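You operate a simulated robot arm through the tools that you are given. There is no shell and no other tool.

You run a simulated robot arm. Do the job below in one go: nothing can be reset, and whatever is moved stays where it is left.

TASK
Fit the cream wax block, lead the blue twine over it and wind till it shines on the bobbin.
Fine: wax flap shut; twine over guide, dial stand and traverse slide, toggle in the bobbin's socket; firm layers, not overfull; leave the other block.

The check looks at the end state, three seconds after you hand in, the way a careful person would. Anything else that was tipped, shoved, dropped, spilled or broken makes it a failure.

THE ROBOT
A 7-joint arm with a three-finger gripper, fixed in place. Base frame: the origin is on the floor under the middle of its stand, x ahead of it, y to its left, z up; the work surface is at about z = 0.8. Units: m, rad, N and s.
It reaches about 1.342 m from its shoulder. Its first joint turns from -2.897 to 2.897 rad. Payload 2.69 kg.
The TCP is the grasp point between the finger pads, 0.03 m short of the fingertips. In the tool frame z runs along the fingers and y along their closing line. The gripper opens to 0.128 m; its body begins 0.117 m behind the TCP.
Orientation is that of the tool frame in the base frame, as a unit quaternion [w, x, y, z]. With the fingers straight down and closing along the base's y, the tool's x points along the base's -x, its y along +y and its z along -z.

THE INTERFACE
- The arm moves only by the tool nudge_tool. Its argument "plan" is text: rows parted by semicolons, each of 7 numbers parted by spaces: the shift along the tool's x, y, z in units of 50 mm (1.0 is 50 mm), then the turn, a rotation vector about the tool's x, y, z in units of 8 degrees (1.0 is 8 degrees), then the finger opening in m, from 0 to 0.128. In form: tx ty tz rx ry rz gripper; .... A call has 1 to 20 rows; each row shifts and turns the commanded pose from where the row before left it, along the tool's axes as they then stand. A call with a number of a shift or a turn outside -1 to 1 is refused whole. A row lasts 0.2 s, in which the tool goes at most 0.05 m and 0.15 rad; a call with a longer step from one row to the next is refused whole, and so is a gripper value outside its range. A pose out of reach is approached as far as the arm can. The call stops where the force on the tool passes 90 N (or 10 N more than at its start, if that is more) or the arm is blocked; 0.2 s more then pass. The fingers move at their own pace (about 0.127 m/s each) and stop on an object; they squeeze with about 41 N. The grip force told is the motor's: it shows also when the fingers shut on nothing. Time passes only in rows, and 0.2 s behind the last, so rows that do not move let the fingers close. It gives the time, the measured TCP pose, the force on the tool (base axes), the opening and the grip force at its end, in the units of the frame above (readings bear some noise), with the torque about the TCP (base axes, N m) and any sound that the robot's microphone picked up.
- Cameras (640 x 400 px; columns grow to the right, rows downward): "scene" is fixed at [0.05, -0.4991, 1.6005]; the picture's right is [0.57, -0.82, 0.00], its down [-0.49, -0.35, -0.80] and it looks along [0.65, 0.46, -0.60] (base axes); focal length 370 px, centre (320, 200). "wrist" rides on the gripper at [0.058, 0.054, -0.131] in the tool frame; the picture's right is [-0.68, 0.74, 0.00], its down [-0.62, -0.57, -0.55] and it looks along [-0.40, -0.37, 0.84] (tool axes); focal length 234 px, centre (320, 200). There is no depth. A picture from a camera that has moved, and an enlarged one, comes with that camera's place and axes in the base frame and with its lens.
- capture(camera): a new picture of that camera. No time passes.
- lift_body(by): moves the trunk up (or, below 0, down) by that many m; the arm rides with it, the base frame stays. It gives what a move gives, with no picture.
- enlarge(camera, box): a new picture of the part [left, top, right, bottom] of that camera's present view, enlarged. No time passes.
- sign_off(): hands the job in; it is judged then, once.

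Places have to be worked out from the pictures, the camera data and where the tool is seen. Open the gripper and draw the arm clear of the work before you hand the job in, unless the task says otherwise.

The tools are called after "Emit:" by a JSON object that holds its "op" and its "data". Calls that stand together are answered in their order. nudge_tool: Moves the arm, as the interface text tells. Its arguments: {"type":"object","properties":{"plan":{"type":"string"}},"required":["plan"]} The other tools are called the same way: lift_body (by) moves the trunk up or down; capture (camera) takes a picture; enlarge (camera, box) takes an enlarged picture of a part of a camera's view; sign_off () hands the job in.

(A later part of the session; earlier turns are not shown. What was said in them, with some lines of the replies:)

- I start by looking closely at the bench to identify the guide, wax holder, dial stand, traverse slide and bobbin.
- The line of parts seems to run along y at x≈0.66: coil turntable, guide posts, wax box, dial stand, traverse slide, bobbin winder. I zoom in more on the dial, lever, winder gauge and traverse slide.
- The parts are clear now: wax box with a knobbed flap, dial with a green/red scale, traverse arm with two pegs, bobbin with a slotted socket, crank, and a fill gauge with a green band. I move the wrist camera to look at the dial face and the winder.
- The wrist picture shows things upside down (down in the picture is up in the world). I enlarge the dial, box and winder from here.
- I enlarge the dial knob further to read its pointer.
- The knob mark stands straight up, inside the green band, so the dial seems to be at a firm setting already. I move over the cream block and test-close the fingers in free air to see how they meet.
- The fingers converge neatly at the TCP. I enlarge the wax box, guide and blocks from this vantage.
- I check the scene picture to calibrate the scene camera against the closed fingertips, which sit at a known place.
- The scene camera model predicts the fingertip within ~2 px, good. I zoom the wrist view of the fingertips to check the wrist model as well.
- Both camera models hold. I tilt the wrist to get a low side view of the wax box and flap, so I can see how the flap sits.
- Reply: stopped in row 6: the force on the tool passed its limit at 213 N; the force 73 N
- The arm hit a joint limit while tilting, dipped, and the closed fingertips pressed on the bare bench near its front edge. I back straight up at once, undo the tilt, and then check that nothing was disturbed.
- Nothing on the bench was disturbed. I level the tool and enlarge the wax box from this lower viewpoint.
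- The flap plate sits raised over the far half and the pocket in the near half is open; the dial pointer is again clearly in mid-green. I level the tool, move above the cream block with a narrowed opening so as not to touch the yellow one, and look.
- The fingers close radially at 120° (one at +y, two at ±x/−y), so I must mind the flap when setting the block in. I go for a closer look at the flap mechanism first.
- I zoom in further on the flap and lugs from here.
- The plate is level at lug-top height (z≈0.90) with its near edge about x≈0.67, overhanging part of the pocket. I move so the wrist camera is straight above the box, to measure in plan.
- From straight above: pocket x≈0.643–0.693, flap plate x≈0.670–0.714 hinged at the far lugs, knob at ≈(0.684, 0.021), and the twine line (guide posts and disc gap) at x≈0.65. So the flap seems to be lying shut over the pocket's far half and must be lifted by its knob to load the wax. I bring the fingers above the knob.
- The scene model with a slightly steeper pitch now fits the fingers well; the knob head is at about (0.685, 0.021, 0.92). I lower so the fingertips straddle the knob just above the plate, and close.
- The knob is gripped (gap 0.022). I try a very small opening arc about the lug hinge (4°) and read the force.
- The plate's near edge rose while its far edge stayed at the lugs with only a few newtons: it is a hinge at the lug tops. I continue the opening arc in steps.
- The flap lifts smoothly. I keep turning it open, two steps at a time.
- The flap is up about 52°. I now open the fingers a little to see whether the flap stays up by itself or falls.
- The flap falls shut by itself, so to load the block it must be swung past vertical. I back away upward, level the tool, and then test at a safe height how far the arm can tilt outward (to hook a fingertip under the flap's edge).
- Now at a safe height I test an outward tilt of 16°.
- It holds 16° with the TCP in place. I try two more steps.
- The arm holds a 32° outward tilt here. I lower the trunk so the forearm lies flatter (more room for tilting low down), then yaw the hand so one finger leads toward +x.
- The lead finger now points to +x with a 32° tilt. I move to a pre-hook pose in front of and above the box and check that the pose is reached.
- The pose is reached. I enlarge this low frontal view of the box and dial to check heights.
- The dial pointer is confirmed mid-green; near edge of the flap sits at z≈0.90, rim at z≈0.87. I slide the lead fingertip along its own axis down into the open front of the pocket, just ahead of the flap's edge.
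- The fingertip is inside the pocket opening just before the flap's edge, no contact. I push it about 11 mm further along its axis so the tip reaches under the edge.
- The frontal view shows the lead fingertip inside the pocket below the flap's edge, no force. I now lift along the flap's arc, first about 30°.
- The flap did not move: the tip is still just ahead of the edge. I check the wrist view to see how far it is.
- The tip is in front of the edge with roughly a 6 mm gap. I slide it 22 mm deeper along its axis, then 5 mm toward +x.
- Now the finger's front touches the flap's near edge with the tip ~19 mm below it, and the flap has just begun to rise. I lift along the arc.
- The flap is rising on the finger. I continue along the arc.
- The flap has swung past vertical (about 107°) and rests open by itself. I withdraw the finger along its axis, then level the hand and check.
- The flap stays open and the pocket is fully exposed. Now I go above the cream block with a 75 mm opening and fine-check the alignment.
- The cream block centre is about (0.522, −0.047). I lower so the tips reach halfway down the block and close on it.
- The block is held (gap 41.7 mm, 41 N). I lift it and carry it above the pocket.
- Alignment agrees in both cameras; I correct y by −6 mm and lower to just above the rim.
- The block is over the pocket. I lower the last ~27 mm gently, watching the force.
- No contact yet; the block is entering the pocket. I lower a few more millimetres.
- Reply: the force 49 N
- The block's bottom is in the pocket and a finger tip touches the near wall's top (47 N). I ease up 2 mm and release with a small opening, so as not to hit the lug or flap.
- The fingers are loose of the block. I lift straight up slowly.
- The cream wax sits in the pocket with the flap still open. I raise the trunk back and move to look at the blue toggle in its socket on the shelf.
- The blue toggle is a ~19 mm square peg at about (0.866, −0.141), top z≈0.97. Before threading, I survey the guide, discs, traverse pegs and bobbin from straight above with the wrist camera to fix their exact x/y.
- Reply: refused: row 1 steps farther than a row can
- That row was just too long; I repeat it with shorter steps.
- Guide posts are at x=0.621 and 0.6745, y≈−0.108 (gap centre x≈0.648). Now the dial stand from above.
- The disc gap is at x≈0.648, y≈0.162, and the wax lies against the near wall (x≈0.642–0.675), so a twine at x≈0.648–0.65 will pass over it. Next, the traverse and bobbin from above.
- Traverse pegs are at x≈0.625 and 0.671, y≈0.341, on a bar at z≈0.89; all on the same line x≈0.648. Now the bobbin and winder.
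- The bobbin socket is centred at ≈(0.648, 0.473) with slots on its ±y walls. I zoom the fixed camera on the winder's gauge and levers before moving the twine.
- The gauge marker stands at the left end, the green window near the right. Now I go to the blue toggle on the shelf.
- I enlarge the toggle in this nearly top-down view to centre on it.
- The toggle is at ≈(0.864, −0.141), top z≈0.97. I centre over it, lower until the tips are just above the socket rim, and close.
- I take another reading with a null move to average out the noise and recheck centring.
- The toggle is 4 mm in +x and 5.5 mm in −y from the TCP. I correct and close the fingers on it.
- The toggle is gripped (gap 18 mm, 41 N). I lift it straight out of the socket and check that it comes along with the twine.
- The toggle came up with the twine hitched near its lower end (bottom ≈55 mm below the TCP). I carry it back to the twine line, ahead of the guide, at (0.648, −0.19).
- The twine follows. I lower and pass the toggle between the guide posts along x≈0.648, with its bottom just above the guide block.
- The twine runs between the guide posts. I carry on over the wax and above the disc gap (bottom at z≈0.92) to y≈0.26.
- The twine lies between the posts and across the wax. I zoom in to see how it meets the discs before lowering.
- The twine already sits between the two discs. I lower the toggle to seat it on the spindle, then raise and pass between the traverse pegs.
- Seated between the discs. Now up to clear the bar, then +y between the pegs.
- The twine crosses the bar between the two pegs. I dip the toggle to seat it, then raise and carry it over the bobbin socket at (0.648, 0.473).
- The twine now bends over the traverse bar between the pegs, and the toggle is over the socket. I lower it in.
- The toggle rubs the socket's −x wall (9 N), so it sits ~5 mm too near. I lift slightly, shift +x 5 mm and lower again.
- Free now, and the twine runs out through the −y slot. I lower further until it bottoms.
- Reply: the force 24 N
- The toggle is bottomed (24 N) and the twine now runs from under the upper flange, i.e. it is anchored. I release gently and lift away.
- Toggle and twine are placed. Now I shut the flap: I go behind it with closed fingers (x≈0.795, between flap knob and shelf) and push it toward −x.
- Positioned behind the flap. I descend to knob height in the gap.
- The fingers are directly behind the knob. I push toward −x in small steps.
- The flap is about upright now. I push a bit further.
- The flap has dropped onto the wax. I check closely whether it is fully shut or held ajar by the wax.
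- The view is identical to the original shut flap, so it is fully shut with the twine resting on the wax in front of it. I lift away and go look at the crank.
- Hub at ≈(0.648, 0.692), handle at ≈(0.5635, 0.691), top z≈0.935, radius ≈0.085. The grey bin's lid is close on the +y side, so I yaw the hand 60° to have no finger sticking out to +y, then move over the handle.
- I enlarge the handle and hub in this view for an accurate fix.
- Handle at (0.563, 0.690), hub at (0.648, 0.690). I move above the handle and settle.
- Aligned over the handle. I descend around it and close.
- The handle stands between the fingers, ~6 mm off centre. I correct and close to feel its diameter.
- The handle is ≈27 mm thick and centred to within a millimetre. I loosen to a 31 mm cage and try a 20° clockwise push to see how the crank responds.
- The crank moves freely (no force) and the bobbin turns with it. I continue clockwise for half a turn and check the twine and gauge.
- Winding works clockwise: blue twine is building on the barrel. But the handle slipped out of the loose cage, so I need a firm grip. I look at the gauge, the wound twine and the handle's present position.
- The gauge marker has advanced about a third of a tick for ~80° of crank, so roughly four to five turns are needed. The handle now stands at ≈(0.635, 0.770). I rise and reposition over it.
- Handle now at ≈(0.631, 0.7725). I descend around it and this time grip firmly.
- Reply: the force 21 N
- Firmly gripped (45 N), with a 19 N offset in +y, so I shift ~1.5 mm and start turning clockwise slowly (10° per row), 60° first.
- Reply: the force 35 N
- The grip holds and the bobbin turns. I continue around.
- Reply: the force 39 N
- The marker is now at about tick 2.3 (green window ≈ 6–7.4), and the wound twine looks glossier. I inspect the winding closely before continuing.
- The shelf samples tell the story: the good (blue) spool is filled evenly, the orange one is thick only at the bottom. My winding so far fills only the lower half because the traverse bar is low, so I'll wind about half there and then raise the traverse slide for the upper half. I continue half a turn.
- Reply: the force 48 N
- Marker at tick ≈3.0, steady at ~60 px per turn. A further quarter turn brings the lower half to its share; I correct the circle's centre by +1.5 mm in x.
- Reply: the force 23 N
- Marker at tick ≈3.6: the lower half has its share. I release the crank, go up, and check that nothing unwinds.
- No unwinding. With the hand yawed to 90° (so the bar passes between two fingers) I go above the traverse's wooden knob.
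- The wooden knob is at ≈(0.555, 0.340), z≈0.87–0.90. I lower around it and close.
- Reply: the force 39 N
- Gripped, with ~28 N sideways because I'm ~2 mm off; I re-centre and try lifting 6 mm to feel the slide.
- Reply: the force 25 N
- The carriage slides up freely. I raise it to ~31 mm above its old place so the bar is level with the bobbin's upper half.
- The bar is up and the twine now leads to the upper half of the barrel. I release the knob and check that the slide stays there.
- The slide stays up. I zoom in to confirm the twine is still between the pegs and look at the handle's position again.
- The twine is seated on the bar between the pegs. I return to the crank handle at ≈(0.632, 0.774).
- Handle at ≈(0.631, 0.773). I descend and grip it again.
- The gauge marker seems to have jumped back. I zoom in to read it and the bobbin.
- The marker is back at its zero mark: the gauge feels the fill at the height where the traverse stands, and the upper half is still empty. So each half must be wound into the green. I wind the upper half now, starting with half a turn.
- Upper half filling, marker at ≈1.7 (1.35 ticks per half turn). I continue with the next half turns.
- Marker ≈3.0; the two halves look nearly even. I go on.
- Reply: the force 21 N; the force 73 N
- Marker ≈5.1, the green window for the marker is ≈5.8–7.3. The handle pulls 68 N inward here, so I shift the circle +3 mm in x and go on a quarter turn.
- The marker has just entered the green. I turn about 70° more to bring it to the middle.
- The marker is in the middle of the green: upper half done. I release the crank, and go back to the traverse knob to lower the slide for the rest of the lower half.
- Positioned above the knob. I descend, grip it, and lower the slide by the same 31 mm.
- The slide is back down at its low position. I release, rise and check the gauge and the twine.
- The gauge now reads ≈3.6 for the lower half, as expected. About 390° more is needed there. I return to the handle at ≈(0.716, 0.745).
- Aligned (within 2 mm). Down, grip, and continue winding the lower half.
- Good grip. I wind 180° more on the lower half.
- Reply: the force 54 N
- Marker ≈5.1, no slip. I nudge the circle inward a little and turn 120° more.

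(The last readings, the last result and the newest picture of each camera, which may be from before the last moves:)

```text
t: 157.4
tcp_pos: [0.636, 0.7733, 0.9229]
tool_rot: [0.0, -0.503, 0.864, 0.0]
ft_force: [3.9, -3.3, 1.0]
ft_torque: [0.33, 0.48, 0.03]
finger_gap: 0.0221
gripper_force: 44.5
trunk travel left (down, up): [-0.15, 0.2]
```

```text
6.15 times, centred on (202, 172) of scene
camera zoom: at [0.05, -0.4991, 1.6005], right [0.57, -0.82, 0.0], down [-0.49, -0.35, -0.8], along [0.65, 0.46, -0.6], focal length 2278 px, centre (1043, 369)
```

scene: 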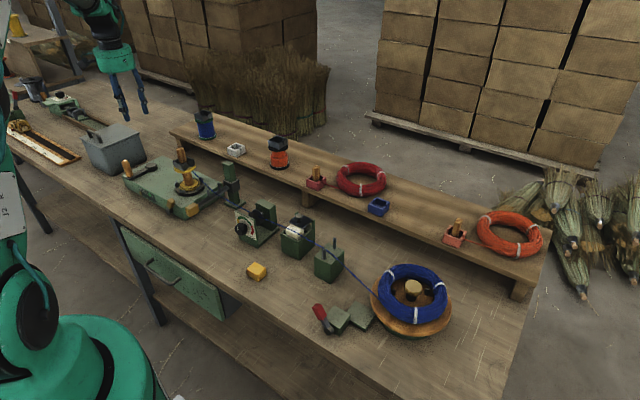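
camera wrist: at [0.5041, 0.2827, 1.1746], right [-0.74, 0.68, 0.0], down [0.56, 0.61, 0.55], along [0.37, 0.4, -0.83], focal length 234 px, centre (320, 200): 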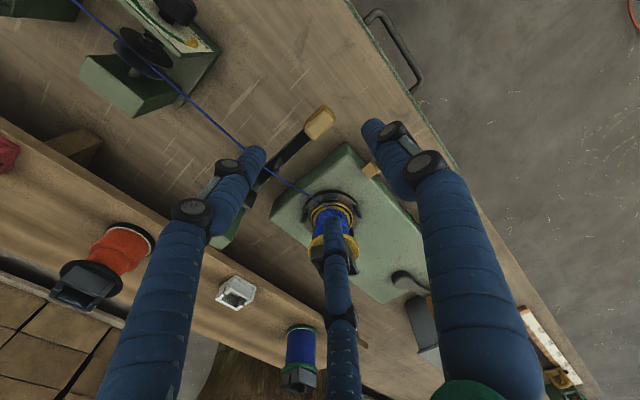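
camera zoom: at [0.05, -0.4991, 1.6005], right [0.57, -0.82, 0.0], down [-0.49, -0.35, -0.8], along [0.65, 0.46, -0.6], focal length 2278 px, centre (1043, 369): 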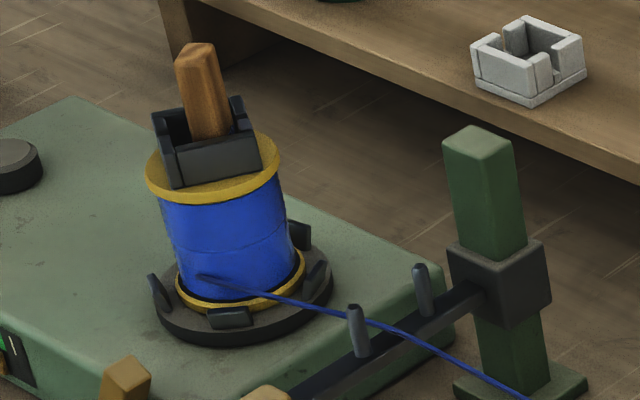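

Marker ≈6.1, just inside the green; the bobbin is nearly even. Another 60° brings it level with the upper half.

Emit:
{"op": "nudge_tool", "data": {"plan": "-0.1756 -0.2452 0 0 0 0 0;-0.1303 -0.272 0 0 0 0 0;-0.0811 -0.2905 0 0 0 0 0;-0.0294 -0.3002 0 0 0 0 0;0.0231 -0.3007 0 0 0 0 0;0.075 -0.2921 0 0 0 0 0;0 0 0 0 0 0 0"}}

Emit:
{"op": "enlarge", "data": {"camera": "scene", "box": [130, 175, 170, 205]}}

Emit:
{"op": "enlarge", "data": {"camera": "scene", "box": [165, 140, 240, 205]}}

```text
t: 159.0
tcp_pos: [0.7139, 0.7458, 0.9239]
tool_rot: [0.0, -0.504, 0.864, 0.0]
ft_force: [-37.0, -30.9, 5.3]
ft_torque: [-0.88, 1.34, -0.01]
finger_gap: 0.0226
gripper_force: 45.2
trunk travel left (down, up): [-0.15, 0.2]
```

```text
13.33 times, centred on (150, 190) of scene
camera zoom: at [0.05, -0.4991, 1.6005], right [0.57, -0.82, 0.0], down [-0.49, -0.35, -0.8], along [0.65, 0.46, -0.6], focal length 4935 px, centre (2587, 333)
```

zoom: 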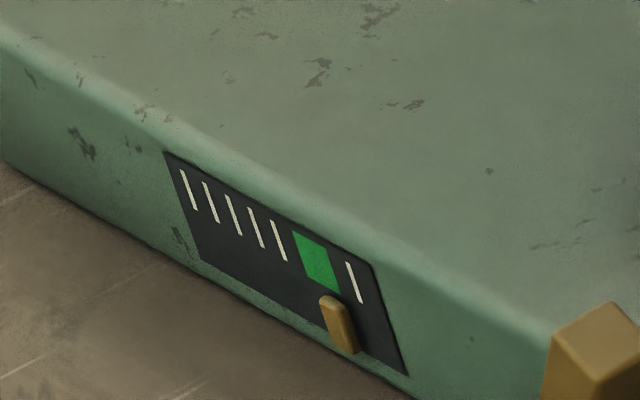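

```text
6.15 times, centred on (202, 172) of scene
camera zoom: at [0.05, -0.4991, 1.6005], right [0.57, -0.82, 0.0], down [-0.49, -0.35, -0.8], along [0.65, 0.46, -0.6], focal length 2278 px, centre (1043, 369)
```

zoom: 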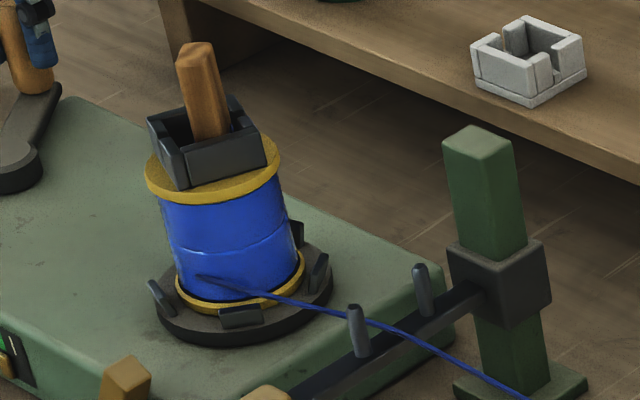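

Both halves are now level and in the green, and the twine shines. I release the crank and draw the arm up and clear.

Emit:
{"op": "nudge_tool", "data": {"plan": "0 0 0 0 0 0 0.03;0 0 0 0 0 0 0.06;0 0 0 0 0 0 0.07;0 0 -0.9 0 0 0 0.08;0 0 -0.95 0 0 0 0.1;0 0 -0.95 0 0 0 0.128;0 0 -0.95 0 0 0 0.128;0 0 -0.95 0 0 0 0.128;0 0 -0.95 0 0 0 0.128;0 0 0 0 0 0 0.128"}}

Emit:
{"op": "capture", "data": {"camera": "scene"}}

Emit:
{"op": "enlarge", "data": {"camera": "scene", "box": [100, 115, 260, 225]}}

Emit:
{"op": "enlarge", "data": {"camera": "scene", "box": [220, 180, 400, 320]}}

```text
t: 161.2
tcp_pos: [0.7128, 0.7479, 1.2079]
tool_rot: [0.0, -0.502, 0.865, 0.0]
ft_force: [0.1, -0.3, 1.0]
ft_torque: [0.02, -0.03, -0.01]
finger_gap: 0.1282
gripper_force: 0.0
trunk travel left (down, up): [-0.15, 0.2]
```

```text
taken
```

scene: 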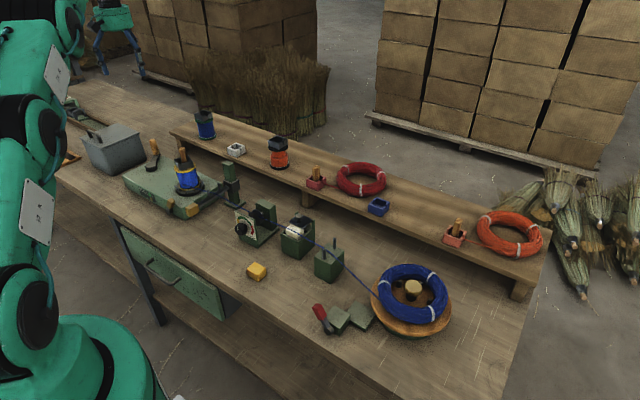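

```text
3.64 times, centred on (180, 170) of scene
camera zoom: at [0.05, -0.4991, 1.6005], right [0.57, -0.82, 0.0], down [-0.49, -0.35, -0.8], along [0.65, 0.46, -0.6], focal length 1346 px, centre (829, 309)
```

zoom: 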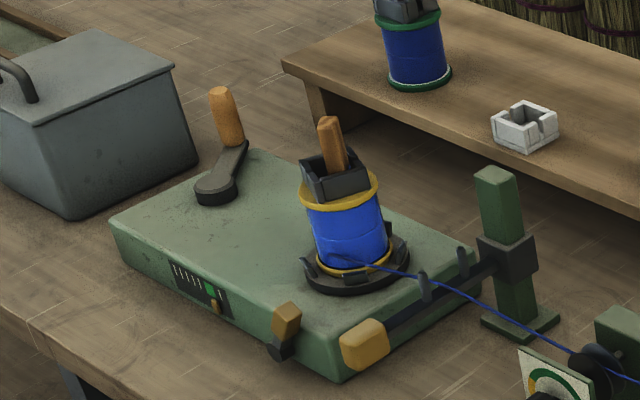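

```text
2.86 times, centred on (310, 250) of scene
camera zoom: at [0.05, -0.4991, 1.6005], right [0.57, -0.82, 0.0], down [-0.49, -0.35, -0.8], along [0.65, 0.46, -0.6], focal length 1058 px, centre (349, 57)
```

zoom: 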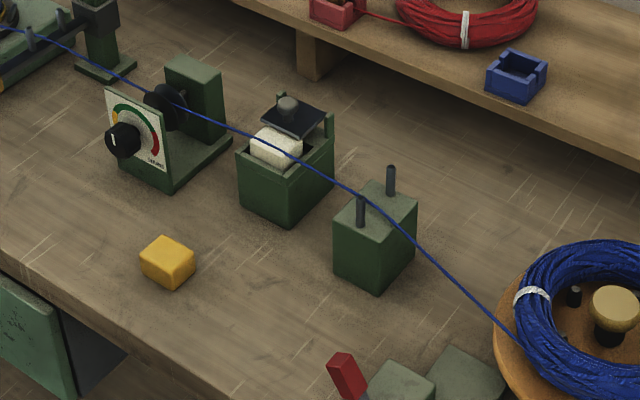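

I take final close looks at the bobbin and toggle, the dial, and the flap.

Emit:
{"op": "enlarge", "data": {"camera": "scene", "box": [165, 140, 215, 195]}}

Emit:
{"op": "enlarge", "data": {"camera": "scene", "box": [230, 195, 290, 245]}}

Emit:
{"op": "enlarge", "data": {"camera": "scene", "box": [275, 205, 325, 250]}}

Emit:
{"op": "enlarge", "data": {"camera": "scene", "box": [130, 175, 170, 205]}}

```text
7.27 times, centred on (190, 168) of scene
camera zoom: at [0.05, -0.4991, 1.6005], right [0.57, -0.82, 0.0], down [-0.49, -0.35, -0.8], along [0.65, 0.46, -0.6], focal length 2692 px, centre (1266, 436)
```

zoom: 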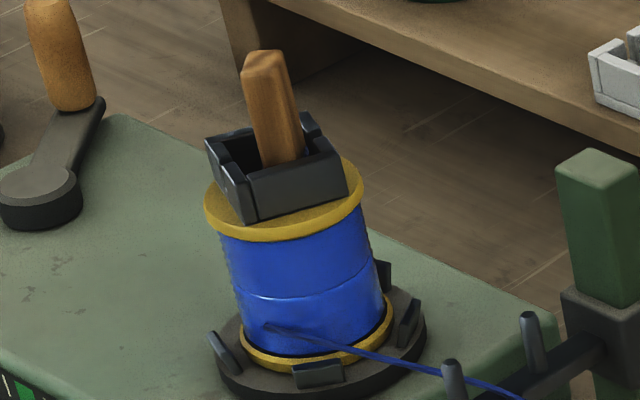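

```text
8.00 times, centred on (260, 220) of scene
camera zoom: at [0.05, -0.4991, 1.6005], right [0.57, -0.82, 0.0], down [-0.49, -0.35, -0.8], along [0.65, 0.46, -0.6], focal length 2961 px, centre (800, 40)
```

zoom: 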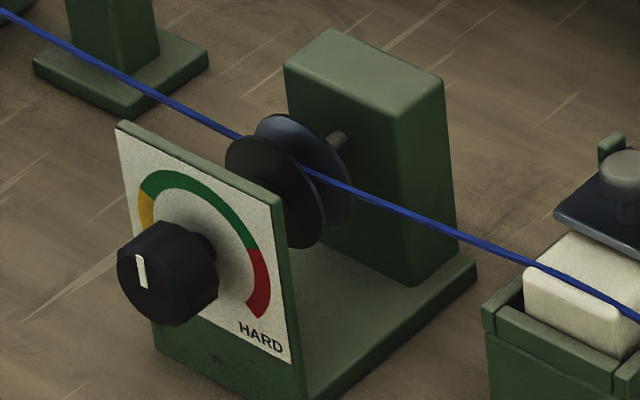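

```text
8.89 times, centred on (300, 228) of scene
camera zoom: at [0.05, -0.4991, 1.6005], right [0.57, -0.82, 0.0], down [-0.49, -0.35, -0.8], along [0.65, 0.46, -0.6], focal length 3290 px, centre (498, -44)
```

zoom: 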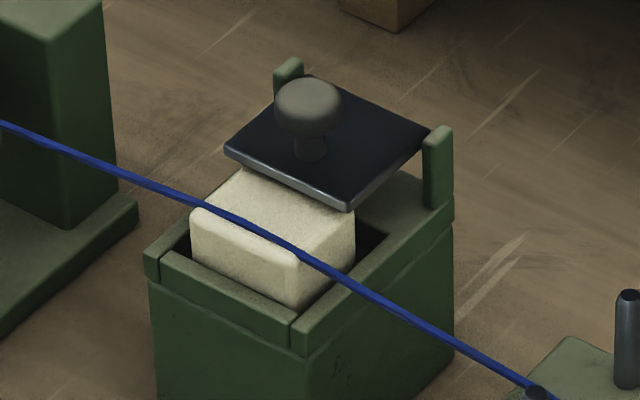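

```text
13.33 times, centred on (150, 190) of scene
camera zoom: at [0.05, -0.4991, 1.6005], right [0.57, -0.82, 0.0], down [-0.49, -0.35, -0.8], along [0.65, 0.46, -0.6], focal length 4935 px, centre (2587, 333)
```

zoom: 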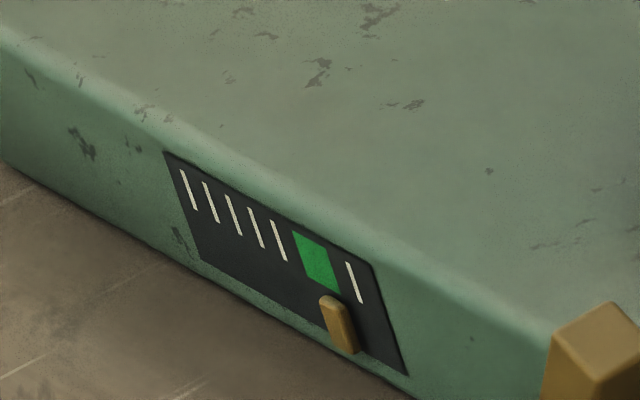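

All is as wanted: wax in, flap shut, twine over guide, wax, discs and traverse, toggle in the socket, even shiny layers with the marker in the green, and the yellow block untouched. I move the open hand a bit further clear and hand in.

Emit:
{"op": "nudge_tool", "data": {"plan": "0 0.5 -0.7 0 0 0 0.128;0 0.5 -0.7 0 0 0 0.128;0 0.5 -0.5 0 0 0 0.128;0 0 0 0 0 0 0.128"}}

Emit:
{"op": "capture", "data": {"camera": "scene"}}

```text
t: 162.2
tcp_pos: [0.6456, 0.7823, 1.2959]
tool_rot: [-0.001, -0.503, 0.864, -0.001]
ft_force: [0.6, 0.6, -1.4]
ft_torque: [-0.04, -0.04, -0.01]
finger_gap: 0.128
gripper_force: 0.0
out of reach, approached as far as the arm can: row 3
trunk travel left (down, up): [-0.15, 0.2]
```

```text
taken
```

scene: 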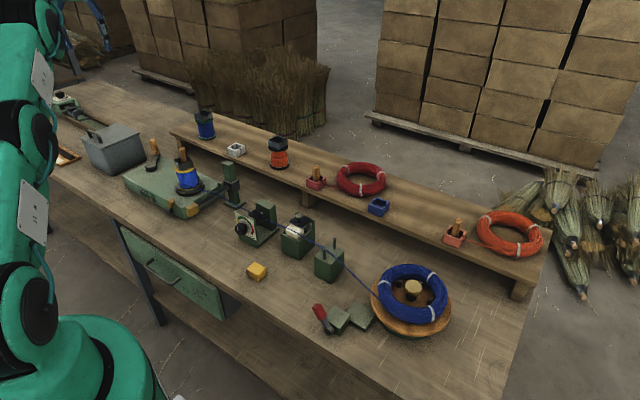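

The arm is well clear with the gripper open and the work stands undisturbed; I hand the job in.

Emit:
{"op": "sign_off", "data": {}}

```text
The job is handed in.
```

I finished the job and handed it in; the result of the check hasn't come back.

- **Wax:** the cream block is in the wax box with the flap fully shut. The yellow block was not touched.
- **Twine path:** the blue twine runs between the guide posts, over the wax, between the dial stand's discs and between the pegs of the traverse slide. The toggle sits in the bobbin's socket, leaning slightly.
- **Winding:** the upper and lower halves of the bobbin are wound level with each other and shine. I raised the traverse slide for the upper half and lowered it again, because the gauge shows the fill only at the slide's height. It stood in the middle of the green for each half.
- **Tension:** the dial was already in the green, so I left it as it was.
- **Slip:** early on, a tilting move hit a joint limit and the closed fingertips pressed hard on bare bench near the front edge (the force passed 200 N). The pictures afterwards showed nothing moved or damaged.

The gripper is open and the arm is drawn well clear of the work.
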